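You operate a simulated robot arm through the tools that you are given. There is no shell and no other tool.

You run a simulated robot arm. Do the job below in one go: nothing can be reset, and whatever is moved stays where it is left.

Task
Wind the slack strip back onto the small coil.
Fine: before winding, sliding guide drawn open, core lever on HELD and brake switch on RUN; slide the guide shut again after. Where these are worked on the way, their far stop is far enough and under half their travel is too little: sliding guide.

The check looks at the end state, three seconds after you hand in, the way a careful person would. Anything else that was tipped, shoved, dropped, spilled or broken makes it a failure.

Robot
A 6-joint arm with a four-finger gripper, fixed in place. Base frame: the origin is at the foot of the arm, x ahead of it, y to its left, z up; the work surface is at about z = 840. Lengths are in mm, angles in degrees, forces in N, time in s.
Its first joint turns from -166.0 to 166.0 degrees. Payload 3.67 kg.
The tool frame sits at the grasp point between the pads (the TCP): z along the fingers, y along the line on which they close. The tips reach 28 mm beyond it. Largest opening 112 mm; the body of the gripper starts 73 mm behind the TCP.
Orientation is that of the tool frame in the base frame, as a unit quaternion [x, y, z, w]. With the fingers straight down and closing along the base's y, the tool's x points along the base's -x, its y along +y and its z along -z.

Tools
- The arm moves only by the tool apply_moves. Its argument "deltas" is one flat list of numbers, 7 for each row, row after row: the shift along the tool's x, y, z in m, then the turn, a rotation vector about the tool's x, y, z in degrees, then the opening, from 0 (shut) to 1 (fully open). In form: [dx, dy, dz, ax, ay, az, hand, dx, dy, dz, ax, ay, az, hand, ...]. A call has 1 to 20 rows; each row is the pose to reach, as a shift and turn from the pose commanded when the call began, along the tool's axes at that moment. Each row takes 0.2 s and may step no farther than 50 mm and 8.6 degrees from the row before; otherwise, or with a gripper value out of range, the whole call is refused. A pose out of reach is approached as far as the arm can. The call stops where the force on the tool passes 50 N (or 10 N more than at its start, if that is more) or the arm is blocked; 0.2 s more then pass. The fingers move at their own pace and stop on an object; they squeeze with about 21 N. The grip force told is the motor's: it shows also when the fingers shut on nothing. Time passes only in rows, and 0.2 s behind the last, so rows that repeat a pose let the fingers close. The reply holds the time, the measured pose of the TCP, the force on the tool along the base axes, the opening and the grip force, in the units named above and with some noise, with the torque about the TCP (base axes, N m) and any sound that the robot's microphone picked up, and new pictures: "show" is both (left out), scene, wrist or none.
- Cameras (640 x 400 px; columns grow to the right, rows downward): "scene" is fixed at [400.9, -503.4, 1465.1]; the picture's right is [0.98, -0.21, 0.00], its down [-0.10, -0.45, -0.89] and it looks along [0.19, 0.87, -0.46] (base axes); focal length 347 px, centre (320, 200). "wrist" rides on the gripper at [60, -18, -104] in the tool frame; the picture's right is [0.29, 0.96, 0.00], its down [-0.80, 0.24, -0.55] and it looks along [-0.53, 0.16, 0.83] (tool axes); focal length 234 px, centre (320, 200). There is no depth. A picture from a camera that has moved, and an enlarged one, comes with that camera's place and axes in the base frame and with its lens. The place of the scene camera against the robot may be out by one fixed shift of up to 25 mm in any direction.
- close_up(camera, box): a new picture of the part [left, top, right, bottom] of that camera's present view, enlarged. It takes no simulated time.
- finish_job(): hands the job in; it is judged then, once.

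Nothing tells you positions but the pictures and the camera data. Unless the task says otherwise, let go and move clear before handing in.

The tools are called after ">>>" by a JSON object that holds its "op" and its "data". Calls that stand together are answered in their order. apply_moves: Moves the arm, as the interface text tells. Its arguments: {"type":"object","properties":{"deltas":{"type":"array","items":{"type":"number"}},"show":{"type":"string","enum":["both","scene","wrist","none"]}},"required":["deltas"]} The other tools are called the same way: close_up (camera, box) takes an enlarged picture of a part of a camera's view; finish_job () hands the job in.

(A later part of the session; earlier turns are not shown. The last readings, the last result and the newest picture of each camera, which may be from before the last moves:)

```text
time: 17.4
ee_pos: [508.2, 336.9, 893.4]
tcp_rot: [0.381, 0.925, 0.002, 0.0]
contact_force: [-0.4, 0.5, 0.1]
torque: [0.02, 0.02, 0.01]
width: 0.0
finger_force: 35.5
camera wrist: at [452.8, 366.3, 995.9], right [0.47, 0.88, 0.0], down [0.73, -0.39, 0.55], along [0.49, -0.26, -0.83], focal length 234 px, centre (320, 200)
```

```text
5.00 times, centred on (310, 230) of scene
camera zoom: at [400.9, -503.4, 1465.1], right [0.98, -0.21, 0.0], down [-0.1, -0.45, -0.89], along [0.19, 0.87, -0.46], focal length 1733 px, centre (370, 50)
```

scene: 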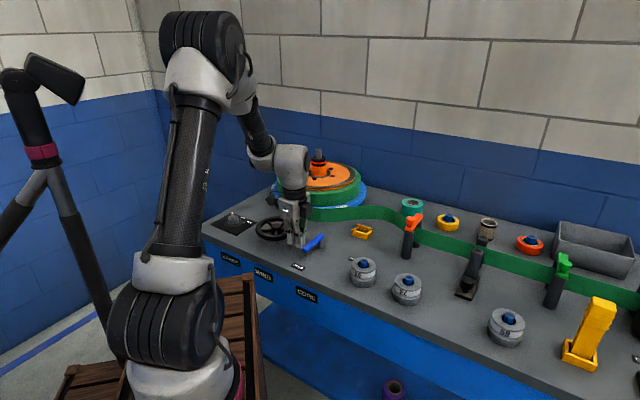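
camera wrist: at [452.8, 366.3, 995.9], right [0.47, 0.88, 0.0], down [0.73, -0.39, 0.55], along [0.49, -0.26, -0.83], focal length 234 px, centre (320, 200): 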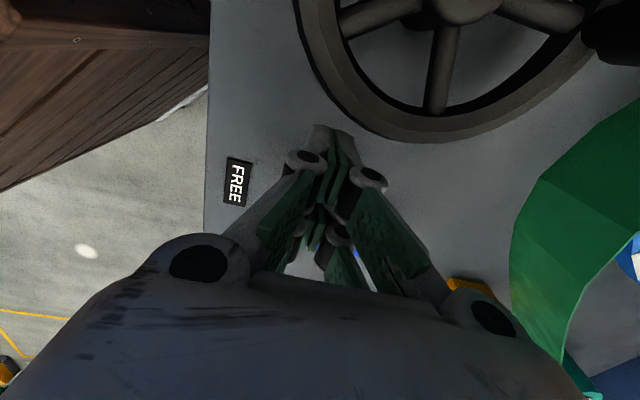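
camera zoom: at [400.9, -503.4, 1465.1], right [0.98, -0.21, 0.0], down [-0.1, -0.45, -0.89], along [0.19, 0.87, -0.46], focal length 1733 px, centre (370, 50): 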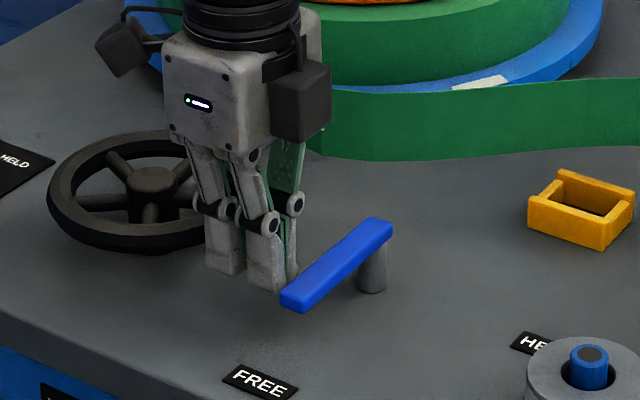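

Now the fingers are beside and below the bar top without contact. I'll push the bar along its arc, first about halfway.

>>> {"op": "apply_moves", "data": {"deltas": [-0.0055, 0.0008, 0, 0, 0, 0, 0, -0.011, 0.0015, 0, 0, 0, 0, 0, -0.0187, -0.0018, 0, 0, 0, -7, 0, -0.0266, -0.0042, 0, 0, 0, -14, 0, -0.0347, -0.0056, 0, 0, 0, -21, 0, -0.0431, -0.0059, 0, 0, 0, -28, 0, -0.0514, -0.0053, 0, 0, 0, -35, 0, -0.0595, -0.0037, 0, 0, 0, -42, 0]}}

>>> {"op": "close_up", "data": {"camera": "scene", "box": [270, 190, 350, 270]}}

```text
time: 19.2
ee_pos: [547.3, 291.2, 893.9]
tcp_rot: [0.024, 1.0, 0.001, 0.001]
contact_force: [-1.3, -0.3, 0.2]
torque: [0.01, 0.02, -0.03]
width: 0.0
finger_force: 35.6
camera wrist: at [487.0, 276.5, 995.5], right [-0.24, 0.97, 0.0], down [0.81, 0.2, 0.56], along [0.54, 0.14, -0.83], focal length 234 px, centre (320, 200)
```

scene: 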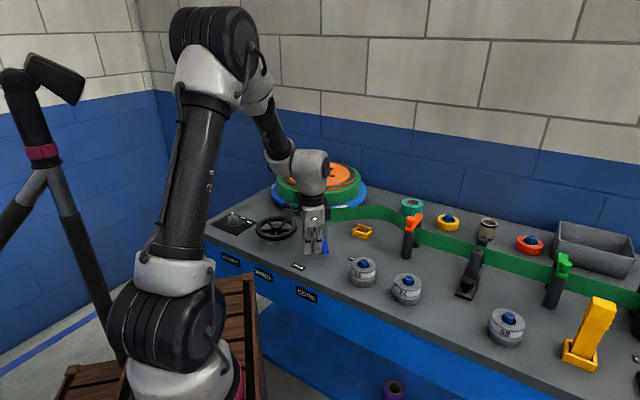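
wrist: 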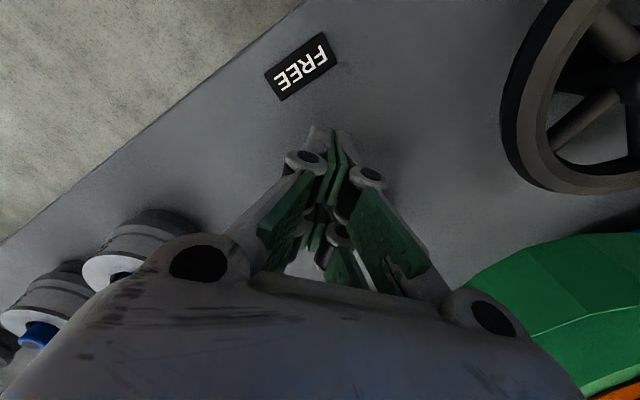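

```text
5.00 times, centred on (310, 230) of scene
camera zoom: at [400.9, -503.4, 1465.1], right [0.98, -0.21, 0.0], down [-0.1, -0.45, -0.89], along [0.19, 0.87, -0.46], focal length 1733 px, centre (370, 50)
```

zoom: 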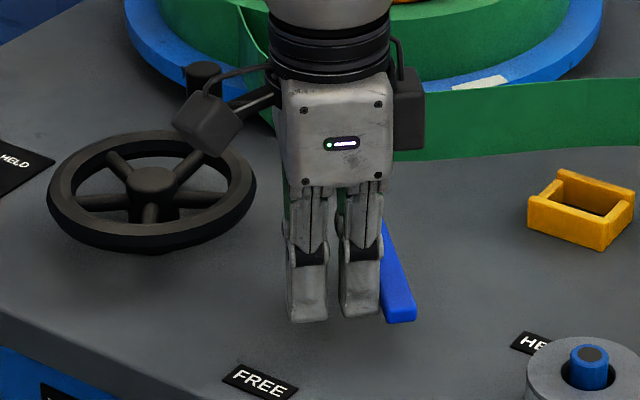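

The lever is turning (about 50°). I'll continue the arc to about 90°.

>>> {"op": "apply_moves", "data": {"deltas": [-0.0076, -0.0033, 0, 0, 0, -7, 0, -0.0156, -0.0057, 0, 0, 0, -14, 0, -0.0238, -0.007, 0, 0, 0, -21, 0, -0.0321, -0.0074, 0, 0, 0, -28, 0, -0.0404, -0.0068, 0, 0, 0, -35, 0, -0.0485, -0.0052, 0, 0, 0, -42, 0, -0.0564, -0.0026, 0, 0, 0, -49, 0]}}

>>> {"op": "close_up", "data": {"camera": "scene", "box": [270, 190, 390, 290]}}

```text
time: 20.8
ee_pos: [602.1, 285.1, 892.4]
tcp_rot: [-0.394, 0.919, -0.001, -0.002]
contact_force: [-28.1, -18.9, 11.5]
torque: [-0.13, 0.2, -0.04]
width: 0.0
finger_force: 35.5
camera wrist: at [572.5, 229.0, 995.6], right [-0.89, 0.45, 0.0], down [0.38, 0.74, 0.55], along [0.25, 0.49, -0.83], focal length 234 px, centre (320, 200)
```

scene: 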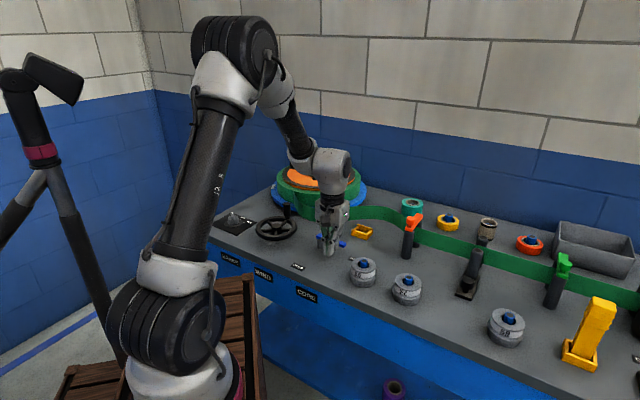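
wrist: 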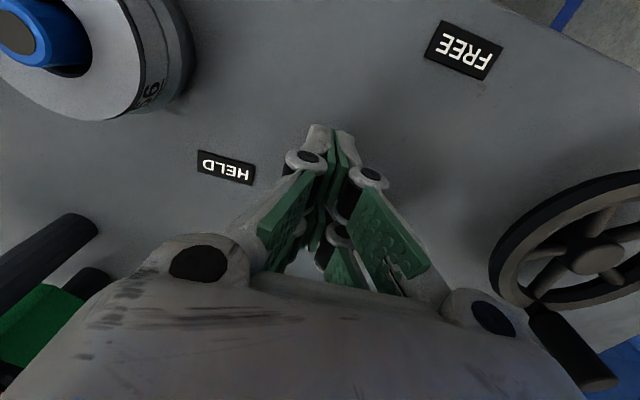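

```text
4.00 times, centred on (330, 240) of scene
camera zoom: at [400.9, -503.4, 1465.1], right [0.98, -0.21, 0.0], down [-0.1, -0.45, -0.89], along [0.19, 0.87, -0.46], focal length 1387 px, centre (280, 40)
```

zoom: 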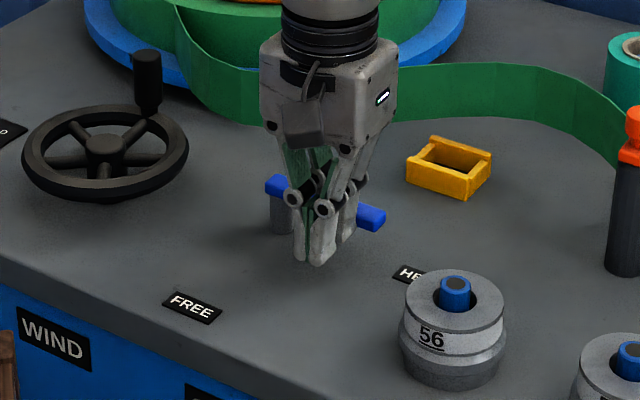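

The lever is against its stop pointing to HELD. I'll back off, rise, and go look at the brake switch near (325, 543).

>>> {"op": "apply_moves", "data": {"deltas": [0.012, 0, 0, 0, 0, 0, 0, 0.012, 0, -0.04, 0, 0, 0, 0, 0.012, 0, -0.08, 0, 0, 0, 0, 0.01, 0.03, -0.115, 0, 0, 0, 0, 0.008, 0.07, -0.135, 0, 0, 0, 0, 0.006, 0.115, -0.14, 0, 0, 0, 0, 0.004, 0.16, -0.14, 0, 0, 0, 0, 0.002, 0.205, -0.14, 0, 0, 0, 0, 0, 0.25, -0.14, 0, 0, 0, 0, -0.002, 0.295, -0.14, 0, 0, 0, 0, -0.004, 0.34, -0.14, 0, 0, 0, 0.3, -0.004, 0.3727, -0.14, 0, 0, 0, 0.5, -0.004, 0.3727, -0.14, 0, 0, 0, 0.5]}}

>>> {"op": "close_up", "data": {"camera": "scene", "box": [200, 180, 380, 300]}}

>>> {"op": "close_up", "data": {"camera": "wrist", "box": [200, 20, 440, 190]}}

```text
time: 23.6
ee_pos: [336.7, 547.3, 1032.4]
tcp_rot: [-0.393, 0.92, 0.002, 0.002]
contact_force: [-0.2, -0.7, 1.1]
torque: [0.0, -0.02, -0.01]
width: 55.9
finger_force: 0.1
camera wrist: at [308.4, 491.0, 1134.8], right [-0.89, 0.46, 0.0], down [0.38, 0.74, 0.56], along [0.25, 0.5, -0.83], focal length 234 px, centre (320, 200)
```

scene: 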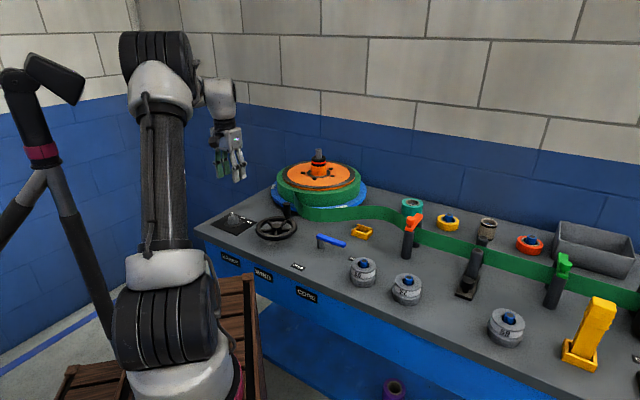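
wrist: 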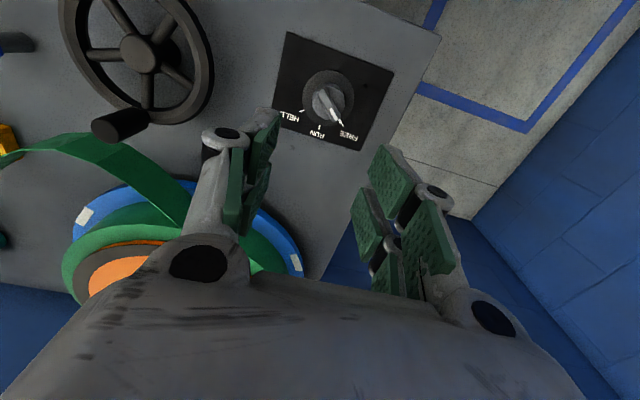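

```text
3.33 times, centred on (290, 240) of scene
camera zoom: at [400.9, -503.4, 1465.1], right [0.98, -0.21, 0.0], down [-0.1, -0.45, -0.89], along [0.19, 0.87, -0.46], focal length 1156 px, centre (420, 67)
```

zoom: 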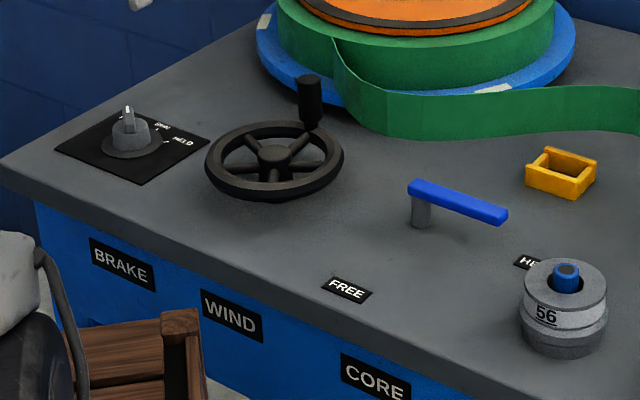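

```text
2.35 times, centred on (320, 105) of wrist
camera zoom: at [308.4, 491.0, 1134.8], right [-0.89, 0.46, 0.0], down [0.38, 0.74, 0.56], along [0.25, 0.5, -0.83], focal length 551 px, centre (320, 424)
```

zoom: 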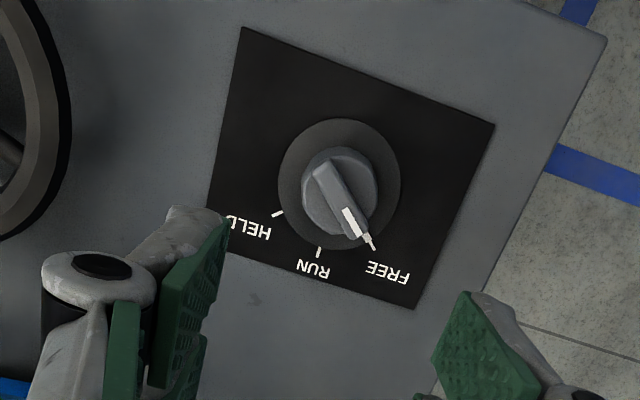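

Lever reads HELD. The brake knob is centred near (323, 541), its grip bar along base y (pointing to FREE), top about z≈883; RUN is 45° clockwise. I'll yaw so the fingers straddle the bar and come down above it.

>>> {"op": "apply_moves", "data": {"deltas": [0.003, 0.001, 0.018, 0, 0, -7.3, 0.5, 0.006, 0.002, 0.036, 0, 0, -14.6, 0.5, 0.009, 0.003, 0.054, 0, 0, -21.9, 0.5, 0.012, 0.004, 0.07, 0, 0, -29.2, 0.5, 0.014, 0.005, 0.085, 0, 0, -36.5, 0.5, 0.014, 0.005, 0.1, 0, 0, -43.7, 0.5, 0.014, 0.005, 0.1, 0, 0, -43.7, 0.5]}}

>>> {"op": "close_up", "data": {"camera": "wrist", "box": [220, 80, 420, 220]}}

>>> {"op": "close_up", "data": {"camera": "scene", "box": [190, 160, 290, 250]}}

```text
time: 25.2
ee_pos: [324.4, 541.9, 933.1]
tcp_rot: [0.707, -0.707, -0.001, -0.001]
contact_force: [0.5, 0.5, 0.6]
torque: [0.02, -0.02, -0.03]
width: 56.3
finger_force: 0.0
camera wrist: at [340.8, 480.3, 1035.8], right [-0.96, -0.29, 0.0], down [-0.24, 0.8, 0.56], along [-0.16, 0.53, -0.83], focal length 234 px, centre (320, 200)
```

scene: 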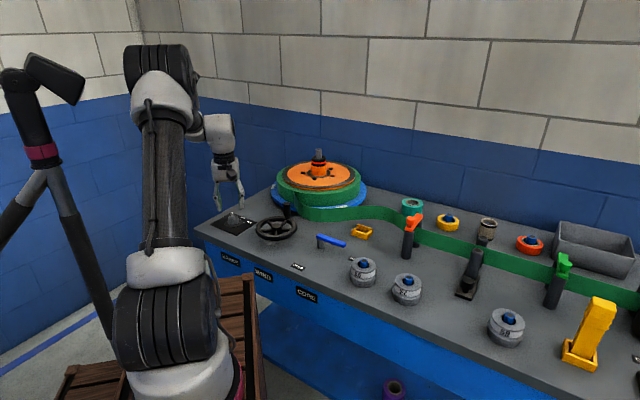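
wrist: 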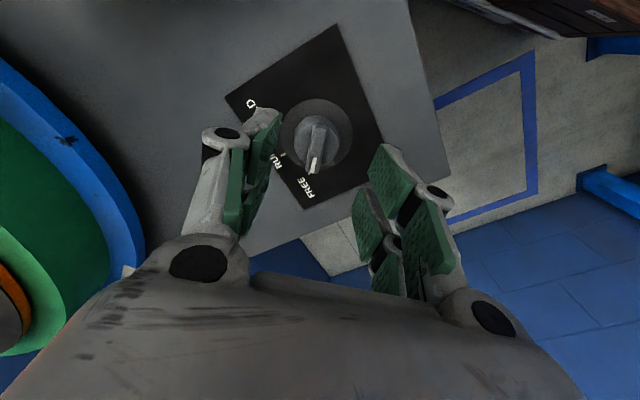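

```text
2.86 times, centred on (320, 150) of wrist
camera zoom: at [340.8, 480.3, 1035.8], right [-0.96, -0.29, 0.0], down [-0.24, 0.8, 0.56], along [-0.16, 0.53, -0.83], focal length 669 px, centre (320, 343)
```

zoom: 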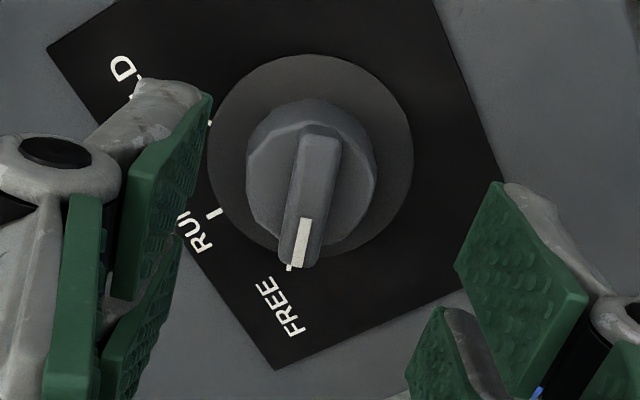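

```text
4.44 times, centred on (240, 205) of scene
camera zoom: at [400.9, -503.4, 1465.1], right [0.98, -0.21, 0.0], down [-0.1, -0.45, -0.89], along [0.19, 0.87, -0.46], focal length 1541 px, centre (676, 178)
```

zoom: 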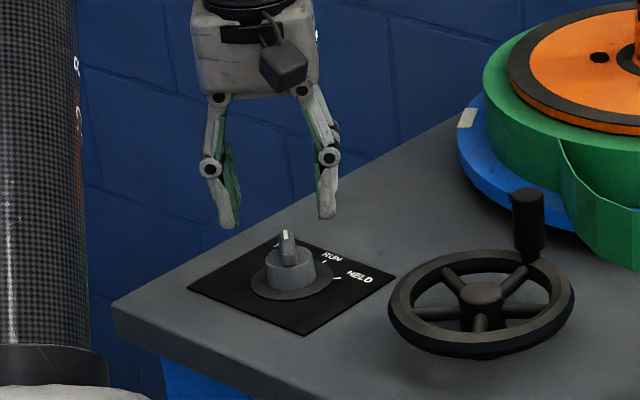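

The bar is centred at (325.6, 540), pointing ~96°. I'll align by 6°, lower 40 mm and close on the bar.

>>> {"op": "apply_moves", "data": {"deltas": [0.0017, -0.0012, 0.015, 0, 0, -6, 0.4, 0.0017, -0.0012, 0.03, 0, 0, -6, 0.4, 0.0017, -0.0012, 0.04, 0, 0, -6, 0.4, 0.0017, -0.0012, 0.04, 0, 0, -6, 0, 0.0017, -0.0012, 0.04, 0, 0, -6, 0]}}

>>> {"op": "close_up", "data": {"camera": "scene", "box": [190, 160, 290, 250]}}

```text
time: 26.4
ee_pos: [325.8, 539.0, 894.7]
tcp_rot: [0.742, -0.671, -0.001, -0.002]
contact_force: [5.0, 0.4, -0.9]
torque: [0.04, -0.09, -0.66]
width: 11.1
finger_force: 44.9
camera wrist: at [349.3, 481.4, 996.9], right [-0.92, -0.38, 0.0], down [-0.32, 0.77, 0.56], along [-0.21, 0.51, -0.83], focal length 234 px, centre (320, 200)
```

scene: 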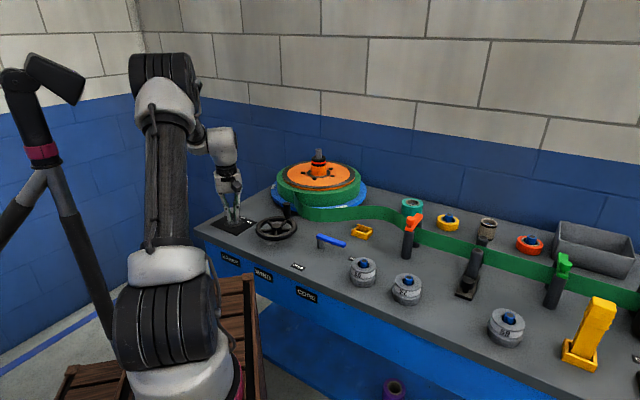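
wrist: 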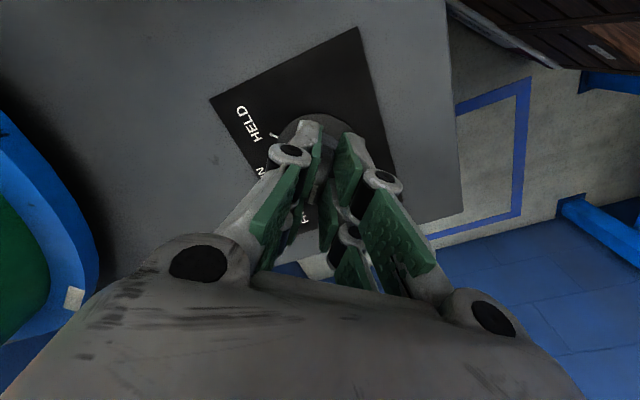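

```text
4.44 times, centred on (240, 205) of scene
camera zoom: at [400.9, -503.4, 1465.1], right [0.98, -0.21, 0.0], down [-0.1, -0.45, -0.89], along [0.19, 0.87, -0.46], focal length 1541 px, centre (676, 178)
```

zoom: 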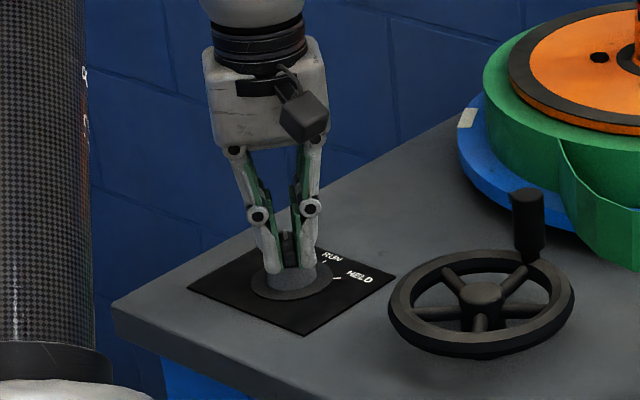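

The bar is gripped (11 mm). Now I'll twist 46° clockwise to RUN.

>>> {"op": "apply_moves", "data": {"deltas": [0, 0, 0, 0, 0, 7.5, 0, 0, 0, 0, 0, 0, 15, 0, 0, 0, 0, 0, 0, 22.5, 0, 0, 0, 0, 0, 0, 30, 0, 0, 0, 0, 0, 0, 37.5, 0, 0, 0, 0, 0, 0, 46, 0, 0, 0, 0, 0, 0, 46, 0]}}

>>> {"op": "close_up", "data": {"camera": "wrist", "box": [220, 80, 420, 220]}}

```text
time: 28.0
ee_pos: [322.3, 540.1, 893.7]
tcp_rot: [-0.422, 0.906, 0.002, 0.001]
contact_force: [-41.6, 17.2, -1.8]
torque: [0.4, 1.16, 0.18]
width: 11.2
finger_force: 45.0
camera wrist: at [296.9, 482.6, 996.7], right [-0.92, 0.4, 0.0], down [0.33, 0.76, 0.56], along [0.22, 0.51, -0.83], focal length 234 px, centre (320, 200)
```

scene: 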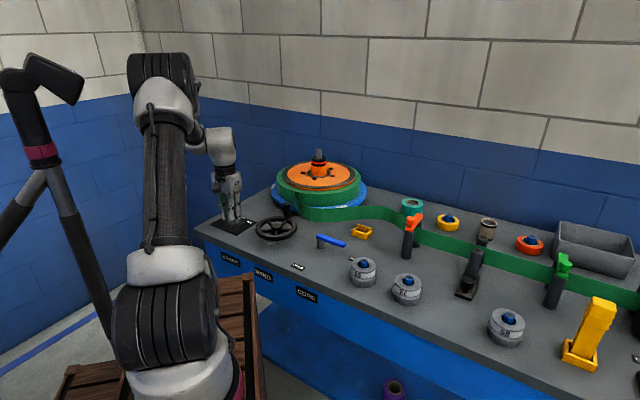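
wrist: 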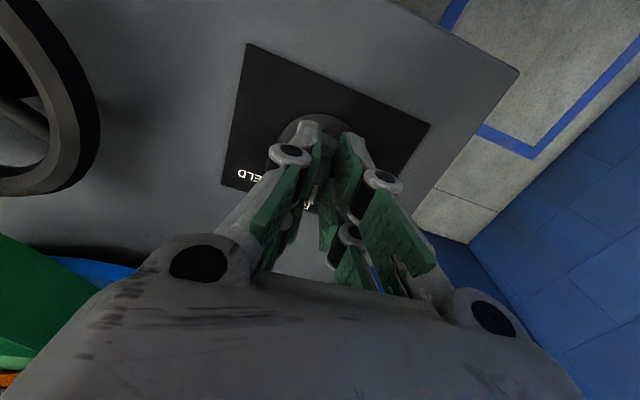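

```text
2.86 times, centred on (320, 150) of wrist
camera zoom: at [296.9, 482.6, 996.7], right [-0.92, 0.4, 0.0], down [0.33, 0.76, 0.56], along [0.22, 0.51, -0.83], focal length 669 px, centre (320, 343)
```

zoom: 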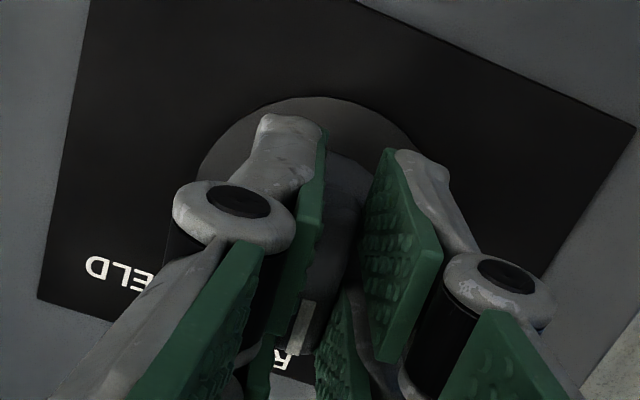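

The tool now points the bar at ~50°. I'll release gently, rise and check the pointer against the RUN mark.

>>> {"op": "apply_moves", "data": {"deltas": [0, 0, 0, 0, 0, 0, 0.45, 0, 0, 0, 0, 0, 0, 0.45, 0, 0, -0.03, 0, 0, 0, 0.45, 0, 0, -0.07, 0, 0, 0, 0.45, 0, 0, -0.11, 0, 0, 0, 0.45, 0, 0, -0.11, 0, 0, 0, 0.45]}}

>>> {"op": "close_up", "data": {"camera": "wrist", "box": [220, 20, 420, 160]}}

>>> {"op": "close_up", "data": {"camera": "scene", "box": [190, 180, 290, 260]}}

```text
time: 29.4
ee_pos: [324.7, 539.5, 1003.1]
tcp_rot: [-0.422, 0.907, 0.001, 0.002]
contact_force: [0.5, 0.6, -0.9]
torque: [0.02, 0.0, -0.04]
width: 50.6
finger_force: 0.1
camera wrist: at [299.9, 482.7, 1105.7], right [-0.92, 0.4, 0.0], down [0.33, 0.76, 0.56], along [0.22, 0.51, -0.83], focal length 234 px, centre (320, 200)
```

scene: 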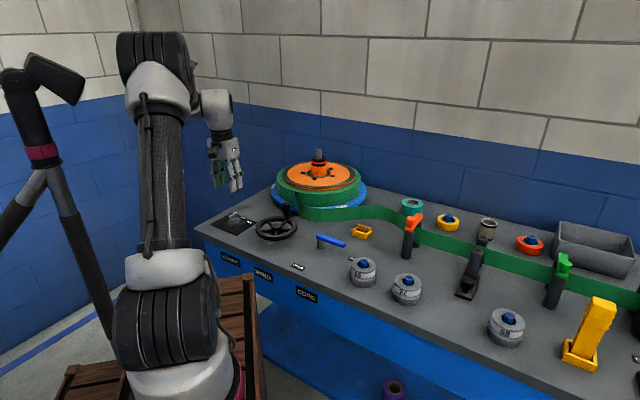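
wrist: 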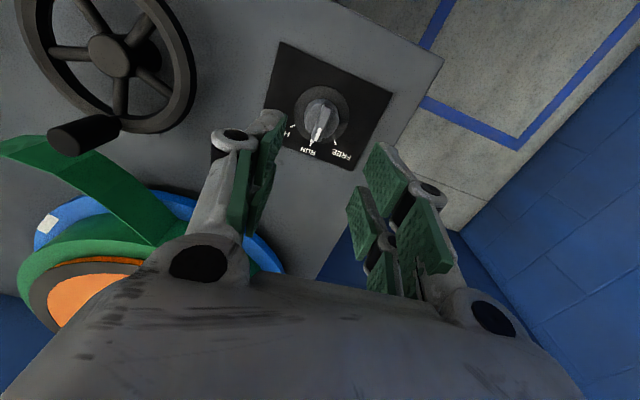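

```text
2.86 times, centred on (320, 90) of wrist
camera zoom: at [299.9, 482.7, 1105.7], right [-0.92, 0.4, 0.0], down [0.33, 0.76, 0.56], along [0.22, 0.51, -0.83], focal length 669 px, centre (320, 514)
```

zoom: 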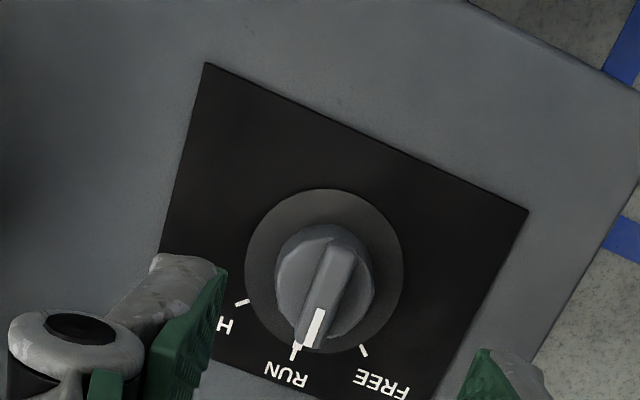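

```text
5.00 times, centred on (240, 220) of scene
camera zoom: at [400.9, -503.4, 1465.1], right [0.98, -0.21, 0.0], down [-0.1, -0.45, -0.89], along [0.19, 0.87, -0.46], focal length 1733 px, centre (720, 100)
```

zoom: 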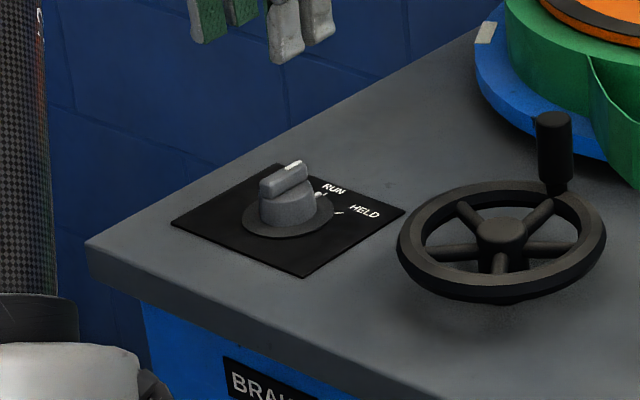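

The pointer lines up with RUN (≈48°, midway between HELD and FREE). Next the WIND handwheel; I'll take reference close-ups of the coil, strip and wheel before turning.

>>> {"op": "close_up", "data": {"camera": "scene", "box": [250, 140, 430, 260]}}

>>> {"op": "close_up", "data": {"camera": "wrist", "box": [0, 0, 260, 163]}}

>>> {"op": "close_up", "data": {"camera": "scene", "box": [370, 180, 600, 320]}}

```text
3.33 times, centred on (340, 200) of scene
camera zoom: at [400.9, -503.4, 1465.1], right [0.98, -0.21, 0.0], down [-0.1, -0.45, -0.89], along [0.19, 0.87, -0.46], focal length 1156 px, centre (253, 200)
```

zoom: 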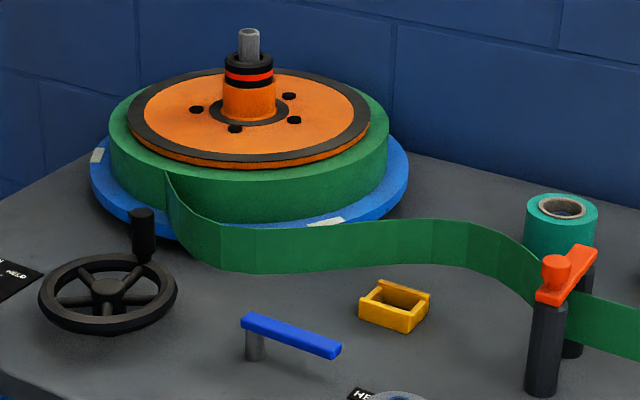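

```text
2.45 times, centred on (130, 82) of wrist
camera zoom: at [299.9, 482.7, 1105.7], right [-0.92, 0.4, 0.0], down [0.33, 0.76, 0.56], along [0.22, 0.51, -0.83], focal length 575 px, centre (786, 491)
```

zoom: 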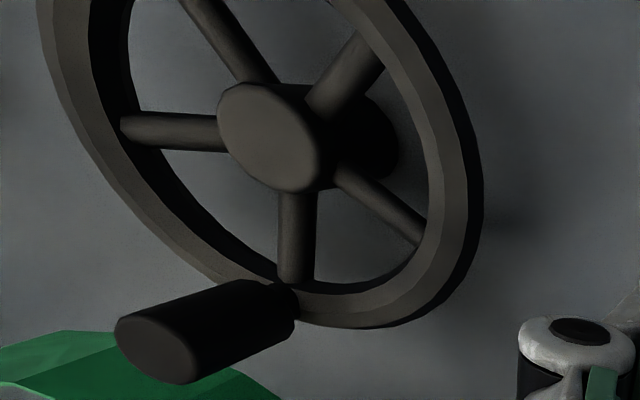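

```text
2.78 times, centred on (485, 250) of scene
camera zoom: at [400.9, -503.4, 1465.1], right [0.98, -0.21, 0.0], down [-0.1, -0.45, -0.89], along [0.19, 0.87, -0.46], focal length 965 px, centre (-139, 61)
```

zoom: 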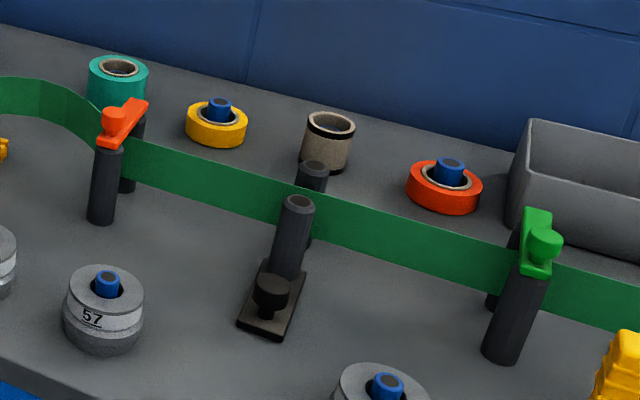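

Coil has white marks on the blue flange useful as rotation references. The wheel hub is at about (460, 423.5), and its handle at about (495.6, 463), ~23 mm thick, z≈892–943. I'll move above the handle.

>>> {"op": "apply_moves", "data": {"deltas": [-0.0103, -0.036, 0, 0, 0, 0, 0.45, -0.0207, -0.072, 0, 0, 0, 0, 0.45, -0.031, -0.108, 0, 0, 0, 0, 0.45, -0.0414, -0.144, 0, 0, 0, 0, 0.45, -0.0517, -0.1799, 0, 0, 0, 0, 0.45, -0.0517, -0.1799, 0, 0, 0, 0, 0.45]}}

>>> {"op": "close_up", "data": {"camera": "wrist", "box": [200, 60, 460, 220]}}

>>> {"op": "close_up", "data": {"camera": "scene", "box": [240, 170, 340, 260]}}

```text
time: 30.8
ee_pos: [496.4, 464.4, 1002.9]
tcp_rot: [-0.422, 0.906, 0.001, 0.002]
contact_force: [0.2, 0.1, 0.7]
torque: [0.01, -0.02, 0.0]
width: 50.3
finger_force: 0.0
camera wrist: at [471.0, 406.9, 1105.7], right [-0.92, 0.4, 0.0], down [0.33, 0.76, 0.56], along [0.22, 0.51, -0.83], focal length 234 px, centre (320, 200)
```

scene: 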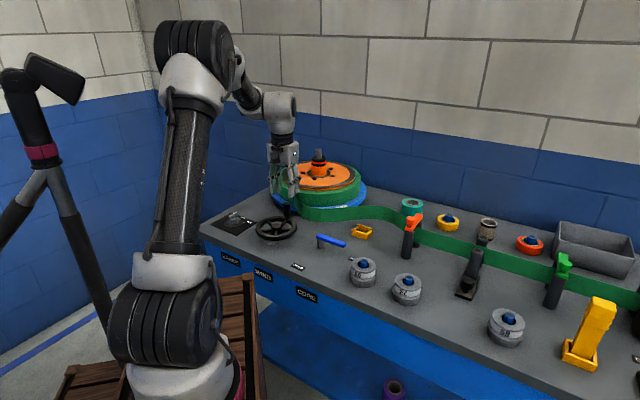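
wrist: 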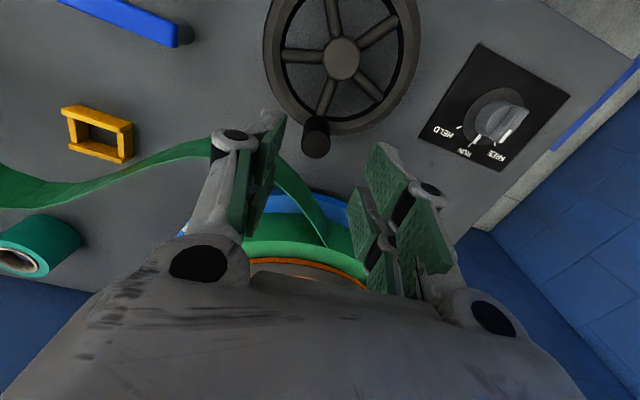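

```text
2.46 times, centred on (330, 140) of wrist
camera zoom: at [471.0, 406.9, 1105.7], right [-0.92, 0.4, 0.0], down [0.33, 0.76, 0.56], along [0.22, 0.51, -0.83], focal length 576 px, centre (295, 348)
```

zoom: 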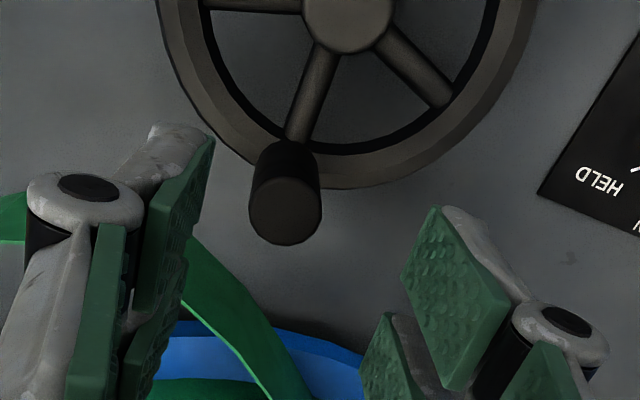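

```text
4.44 times, centred on (290, 215) of scene
camera zoom: at [400.9, -503.4, 1465.1], right [0.98, -0.21, 0.0], down [-0.1, -0.45, -0.89], along [0.19, 0.87, -0.46], focal length 1541 px, centre (453, 133)
```

zoom: 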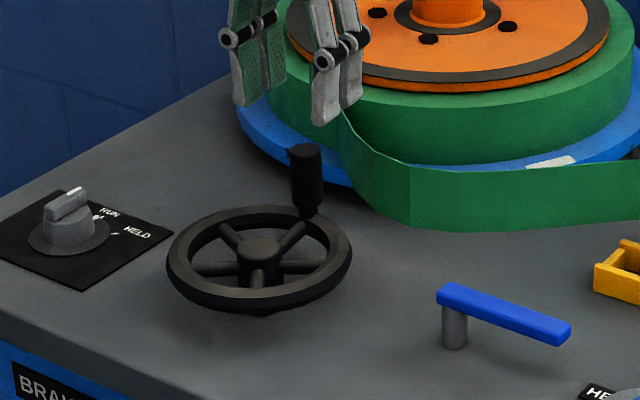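

Handle axis is at about (497, 461.5), hub (460, 424.5), radius ~52 mm. I'll lower over the handle and close on it.

>>> {"op": "apply_moves", "data": {"deltas": [0.0015, -0.002, 0.03, 0, 0, 0, 0.45, 0.0015, -0.002, 0.055, 0, 0, 0, 0.45, 0.0015, -0.002, 0.075, 0, 0, 0, 0.45, 0.0015, -0.002, 0.075, 0, 0, 0, 0.15, 0.0015, -0.002, 0.075, 0, 0, 0, 0.1, 0.0015, -0.002, 0.075, 0, 0, 0, 0.1]}}

>>> {"op": "close_up", "data": {"camera": "scene", "box": [240, 170, 340, 260]}}

```text
time: 32.2
ee_pos: [497.9, 460.1, 929.9]
tcp_rot: [-0.422, 0.907, 0.0, 0.002]
contact_force: [10.2, -6.5, -1.5]
torque: [0.29, -0.75, -0.06]
width: 22.0
finger_force: 44.9
camera wrist: at [471.7, 403.5, 1032.6], right [-0.92, 0.4, 0.0], down [0.33, 0.76, 0.56], along [0.22, 0.51, -0.83], focal length 234 px, centre (320, 200)
```

scene: 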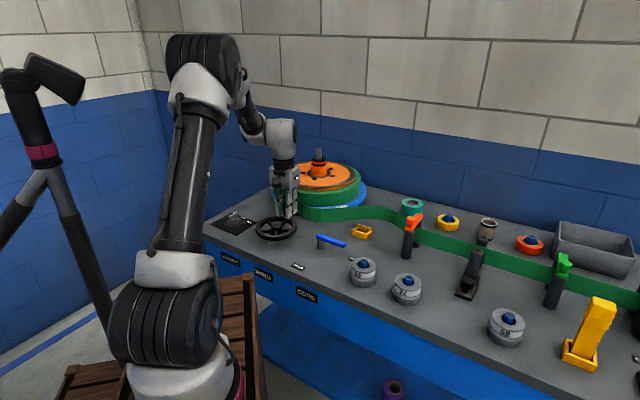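
wrist: 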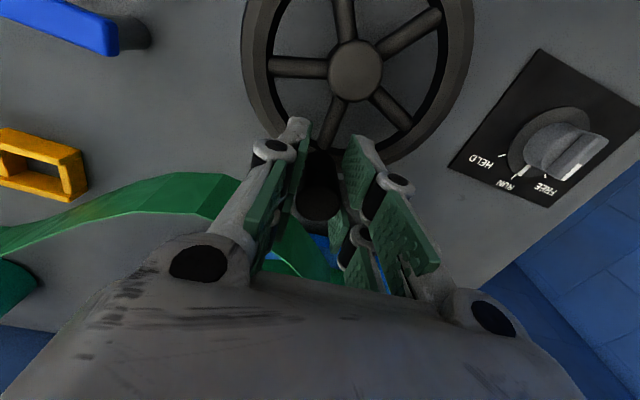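

```text
4.44 times, centred on (290, 215) of scene
camera zoom: at [400.9, -503.4, 1465.1], right [0.98, -0.21, 0.0], down [-0.1, -0.45, -0.89], along [0.19, 0.87, -0.46], focal length 1541 px, centre (453, 133)
```

zoom: 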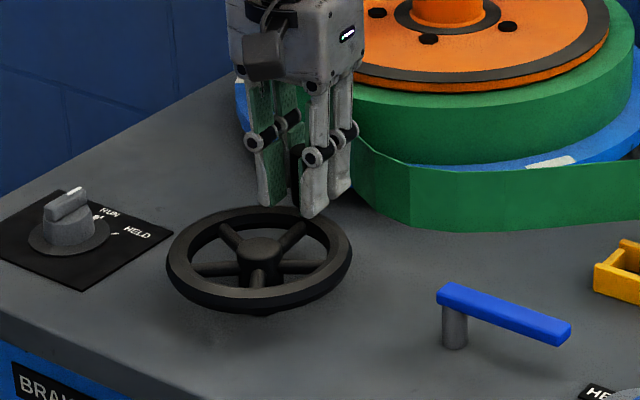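

The handle is gripped (22 mm). I'll make a small test turn (40° clockwise from above) and watch the coil's marks and the strip.

>>> {"op": "apply_moves", "data": {"deltas": [0.0016, -0.009, 0, 0, 0, 0, 0.1, 0.0047, -0.0176, 0, 0, 0, 0, 0.1, 0.0092, -0.0255, 0, 0, 0, 0, 0.1, 0.0151, -0.0326, 0, 0, 0, 0, 0.1, 0.0151, -0.0326, 0, 0, 0, 0, 0.1]}}

>>> {"op": "close_up", "data": {"camera": "scene", "box": [250, 140, 430, 260]}}

```text
time: 33.4
ee_pos: [511.1, 427.5, 928.3]
tcp_rot: [-0.422, 0.907, 0.001, 0.0]
contact_force: [1.1, 0.8, 8.7]
torque: [-0.56, 0.43, -0.05]
width: 22.6
finger_force: 44.9
camera wrist: at [486.4, 369.9, 1031.2], right [-0.92, 0.4, 0.0], down [0.33, 0.76, 0.56], along [0.22, 0.51, -0.83], focal length 234 px, centre (320, 200)
```

scene: 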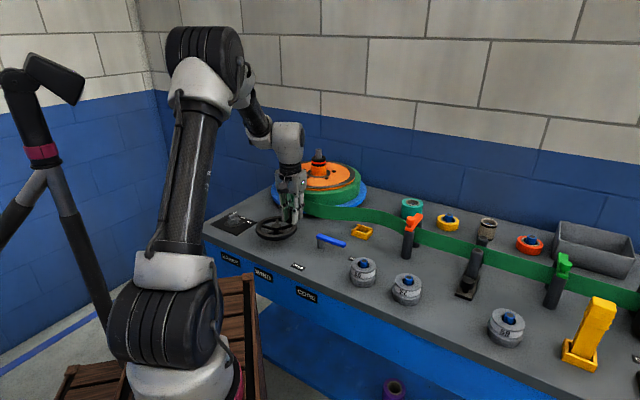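
wrist: 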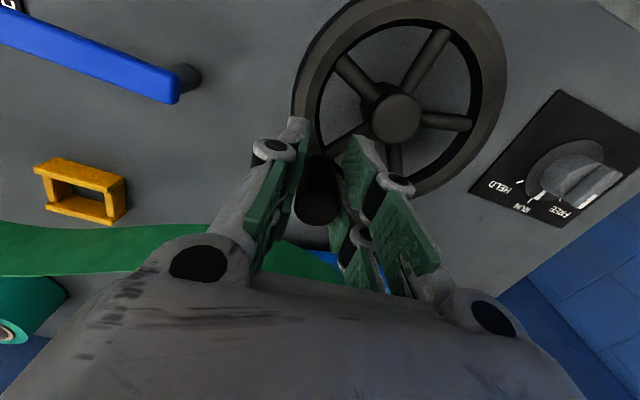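

```text
3.33 times, centred on (340, 200) of scene
camera zoom: at [400.9, -503.4, 1465.1], right [0.98, -0.21, 0.0], down [-0.1, -0.45, -0.89], along [0.19, 0.87, -0.46], focal length 1156 px, centre (253, 200)
```

zoom: 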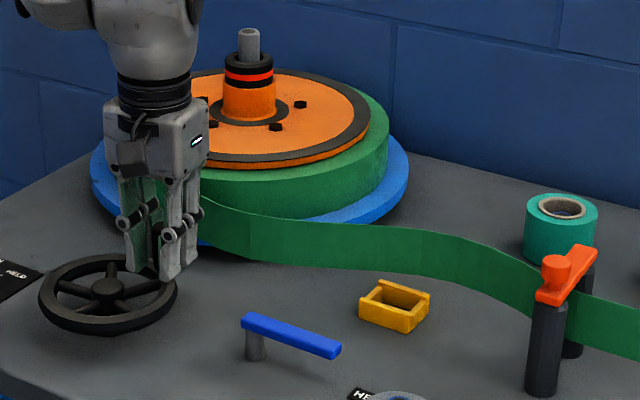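

Clockwise is right: the strip has straightened noticeably. I'll continue 30° more and check again.

>>> {"op": "apply_moves", "data": {"deltas": [0.0067, -0.0056, 0, 0, 0, 0, 0.1, 0.0146, -0.0102, 0, 0, 0, 0, 0.1, 0.0232, -0.0133, 0, 0, 0, 0, 0.1, 0.0232, -0.0133, 0, 0, 0, 0, 0.1]}}

>>> {"op": "close_up", "data": {"camera": "scene", "box": [250, 140, 430, 260]}}

>>> {"op": "close_up", "data": {"camera": "scene", "box": [370, 180, 600, 320]}}

```text
time: 34.4
ee_pos: [506.5, 402.5, 929.0]
tcp_rot: [-0.421, 0.907, 0.001, 0.002]
contact_force: [7.5, 5.0, 4.1]
torque: [0.69, -0.7, -0.35]
width: 22.5
finger_force: 45.3
camera wrist: at [481.9, 344.1, 1031.1], right [-0.92, 0.4, 0.0], down [0.33, 0.76, 0.56], along [0.22, 0.51, -0.83], focal length 234 px, centre (320, 200)
```

scene: 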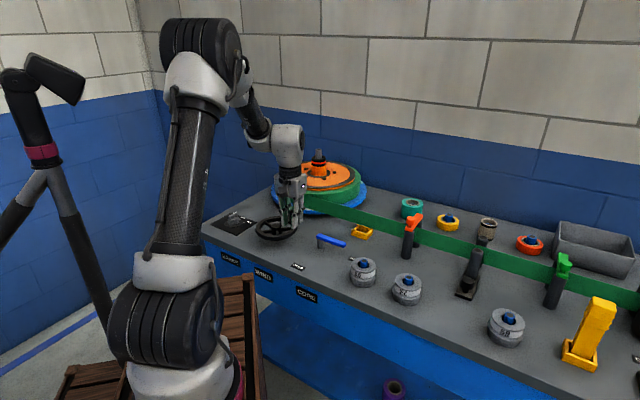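
wrist: 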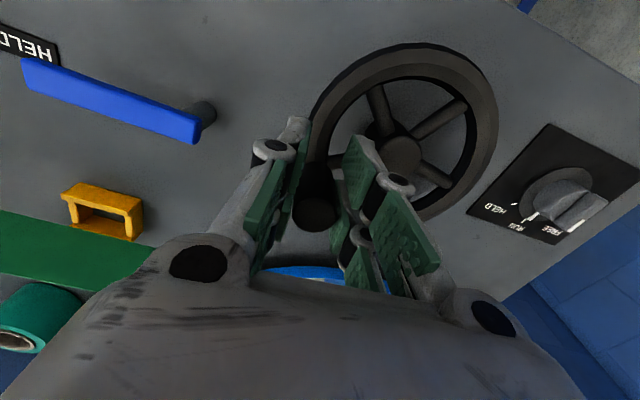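

```text
3.33 times, centred on (340, 200) of scene
camera zoom: at [400.9, -503.4, 1465.1], right [0.98, -0.21, 0.0], down [-0.1, -0.45, -0.89], along [0.19, 0.87, -0.46], focal length 1156 px, centre (253, 200)
```

zoom: 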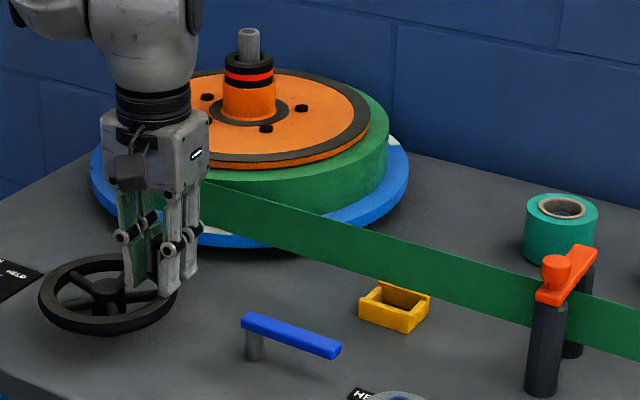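

```text
2.78 times, centred on (485, 250) of scene
camera zoom: at [400.9, -503.4, 1465.1], right [0.98, -0.21, 0.0], down [-0.1, -0.45, -0.89], along [0.19, 0.87, -0.46], focal length 965 px, centre (-139, 61)
```

zoom: 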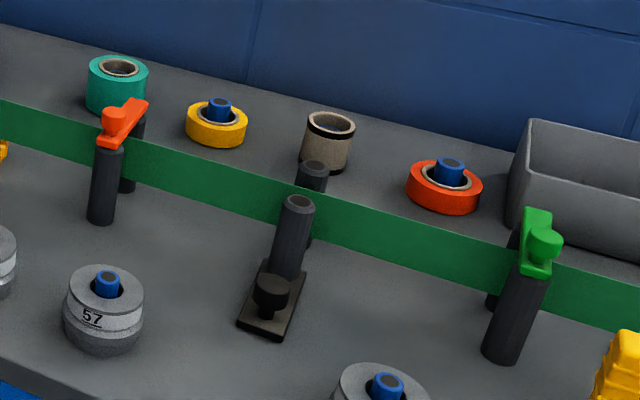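

The strip now looks straight from coil to post. I'll zoom in to judge if any sag remains.

>>> {"op": "close_up", "data": {"camera": "scene", "box": [305, 180, 425, 255]}}

>>> {"op": "close_up", "data": {"camera": "wrist", "box": [0, 180, 160, 300]}}

>>> {"op": "close_up", "data": {"camera": "scene", "box": [620, 100, 640, 400]}}

```text
5.33 times, centred on (365, 218) of scene
camera zoom: at [400.9, -503.4, 1465.1], right [0.98, -0.21, 0.0], down [-0.1, -0.45, -0.89], along [0.19, 0.87, -0.46], focal length 1849 px, centre (80, 107)
```

zoom: 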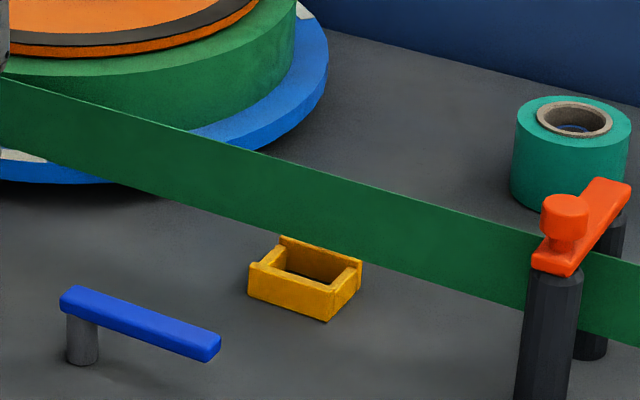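

```text
3.33 times, centred on (80, 240) of wrist
camera zoom: at [481.9, 344.1, 1031.1], right [-0.92, 0.4, 0.0], down [0.33, 0.76, 0.56], along [0.22, 0.51, -0.83], focal length 781 px, centre (1120, 67)
```

zoom: 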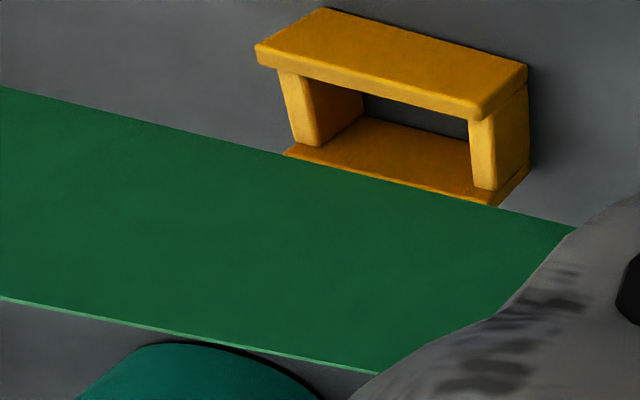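

```text
1.33 times, centred on (630, 250) of scene
camera zoom: at [400.9, -503.4, 1465.1], right [0.98, -0.21, 0.0], down [-0.1, -0.45, -0.89], along [0.19, 0.87, -0.46], focal length 462 px, centre (-93, 133)
```

zoom: 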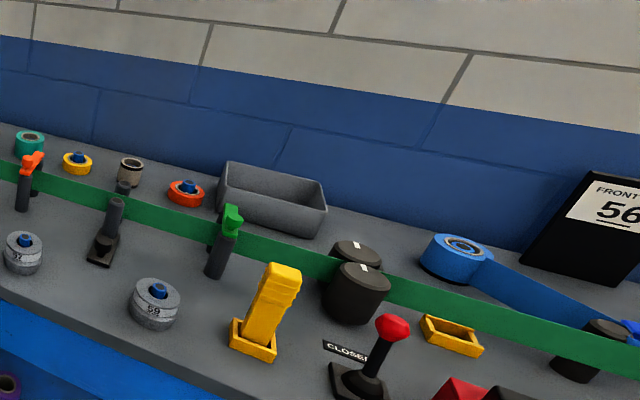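

The strip is dead straight and the handle shows a rising pull (~8 N), so the slack is taken up. I'll let go of the handle and rise, then recheck the strip.

>>> {"op": "apply_moves", "data": {"deltas": [0, 0, 0, 0, 0, 0, 0.4, 0, 0, 0, 0, 0, 0, 0.4, 0, 0, -0.03, 0, 0, 0, 0.4, 0, 0, -0.07, 0, 0, 0, 0.4, 0, 0, -0.11, 0, 0, 0, 0.4]}}

>>> {"op": "close_up", "data": {"camera": "scene", "box": [250, 140, 430, 260]}}

```text
time: 35.6
ee_pos: [506.6, 401.0, 1037.5]
tcp_rot: [-0.422, 0.907, 0.001, 0.002]
contact_force: [-0.6, 0.2, -0.5]
torque: [-0.01, 0.03, -0.01]
width: 45.1
finger_force: 0.0
camera wrist: at [481.8, 342.5, 1140.1], right [-0.92, 0.4, 0.0], down [0.33, 0.76, 0.56], along [0.22, 0.51, -0.83], focal length 234 px, centre (320, 200)
```

scene: 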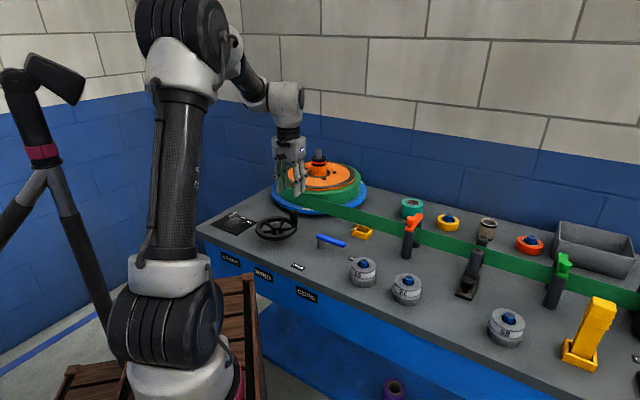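
wrist: 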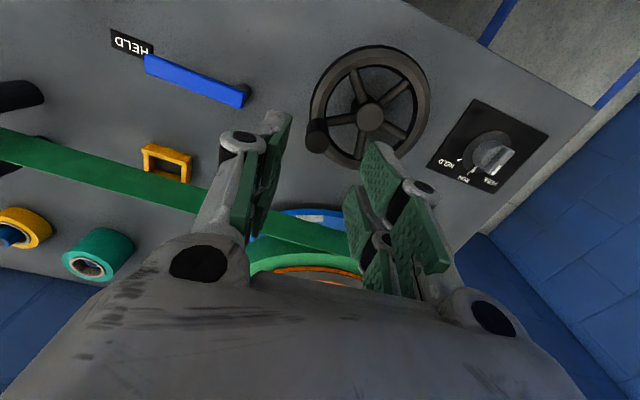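

```text
3.33 times, centred on (340, 200) of scene
camera zoom: at [400.9, -503.4, 1465.1], right [0.98, -0.21, 0.0], down [-0.1, -0.45, -0.89], along [0.19, 0.87, -0.46], focal length 1156 px, centre (253, 200)
```

zoom: 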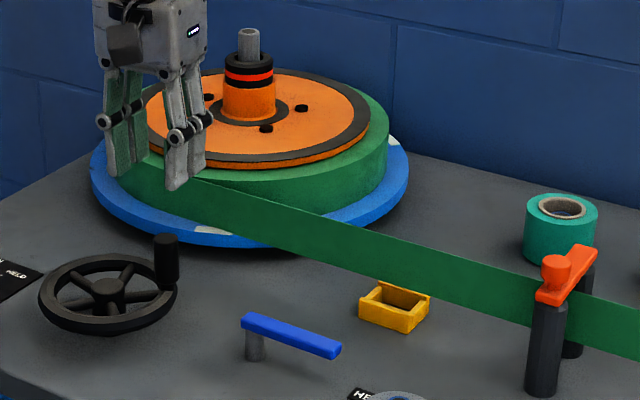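

The strip stays straight after release. In this view I want to re-verify the brake pointer, so I'll zoom in on it.

>>> {"op": "close_up", "data": {"camera": "wrist", "box": [420, 90, 560, 200]}}

>>> {"op": "close_up", "data": {"camera": "scene", "box": [190, 180, 290, 260]}}

>>> {"op": "close_up", "data": {"camera": "scene", "box": [305, 180, 425, 255]}}

```text
3.64 times, centred on (490, 145) of wrist
camera zoom: at [481.8, 342.5, 1140.1], right [-0.92, 0.4, 0.0], down [0.33, 0.76, 0.56], along [0.22, 0.51, -0.83], focal length 852 px, centre (-298, 400)
```

zoom: 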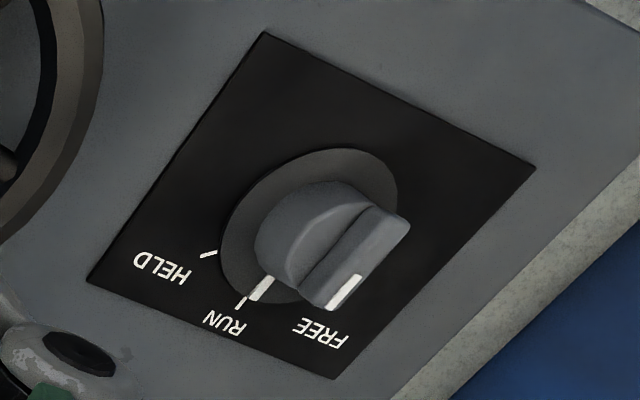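

```text
5.00 times, centred on (240, 220) of scene
camera zoom: at [400.9, -503.4, 1465.1], right [0.98, -0.21, 0.0], down [-0.1, -0.45, -0.89], along [0.19, 0.87, -0.46], focal length 1733 px, centre (720, 100)
```

zoom: 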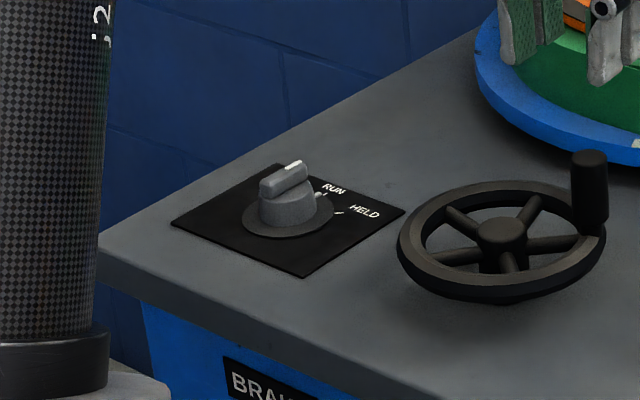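

```text
5.33 times, centred on (365, 218) of scene
camera zoom: at [400.9, -503.4, 1465.1], right [0.98, -0.21, 0.0], down [-0.1, -0.45, -0.89], along [0.19, 0.87, -0.46], focal length 1849 px, centre (80, 107)
```

zoom: 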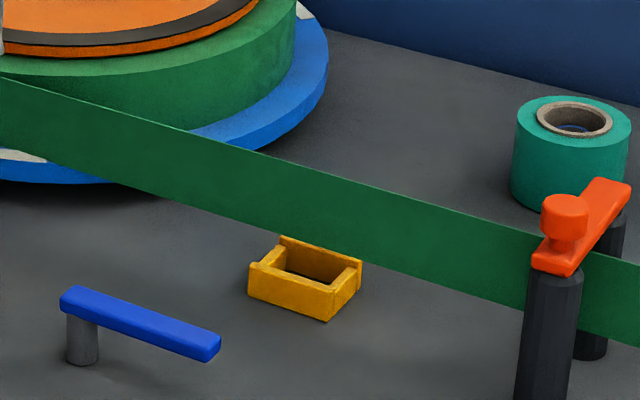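

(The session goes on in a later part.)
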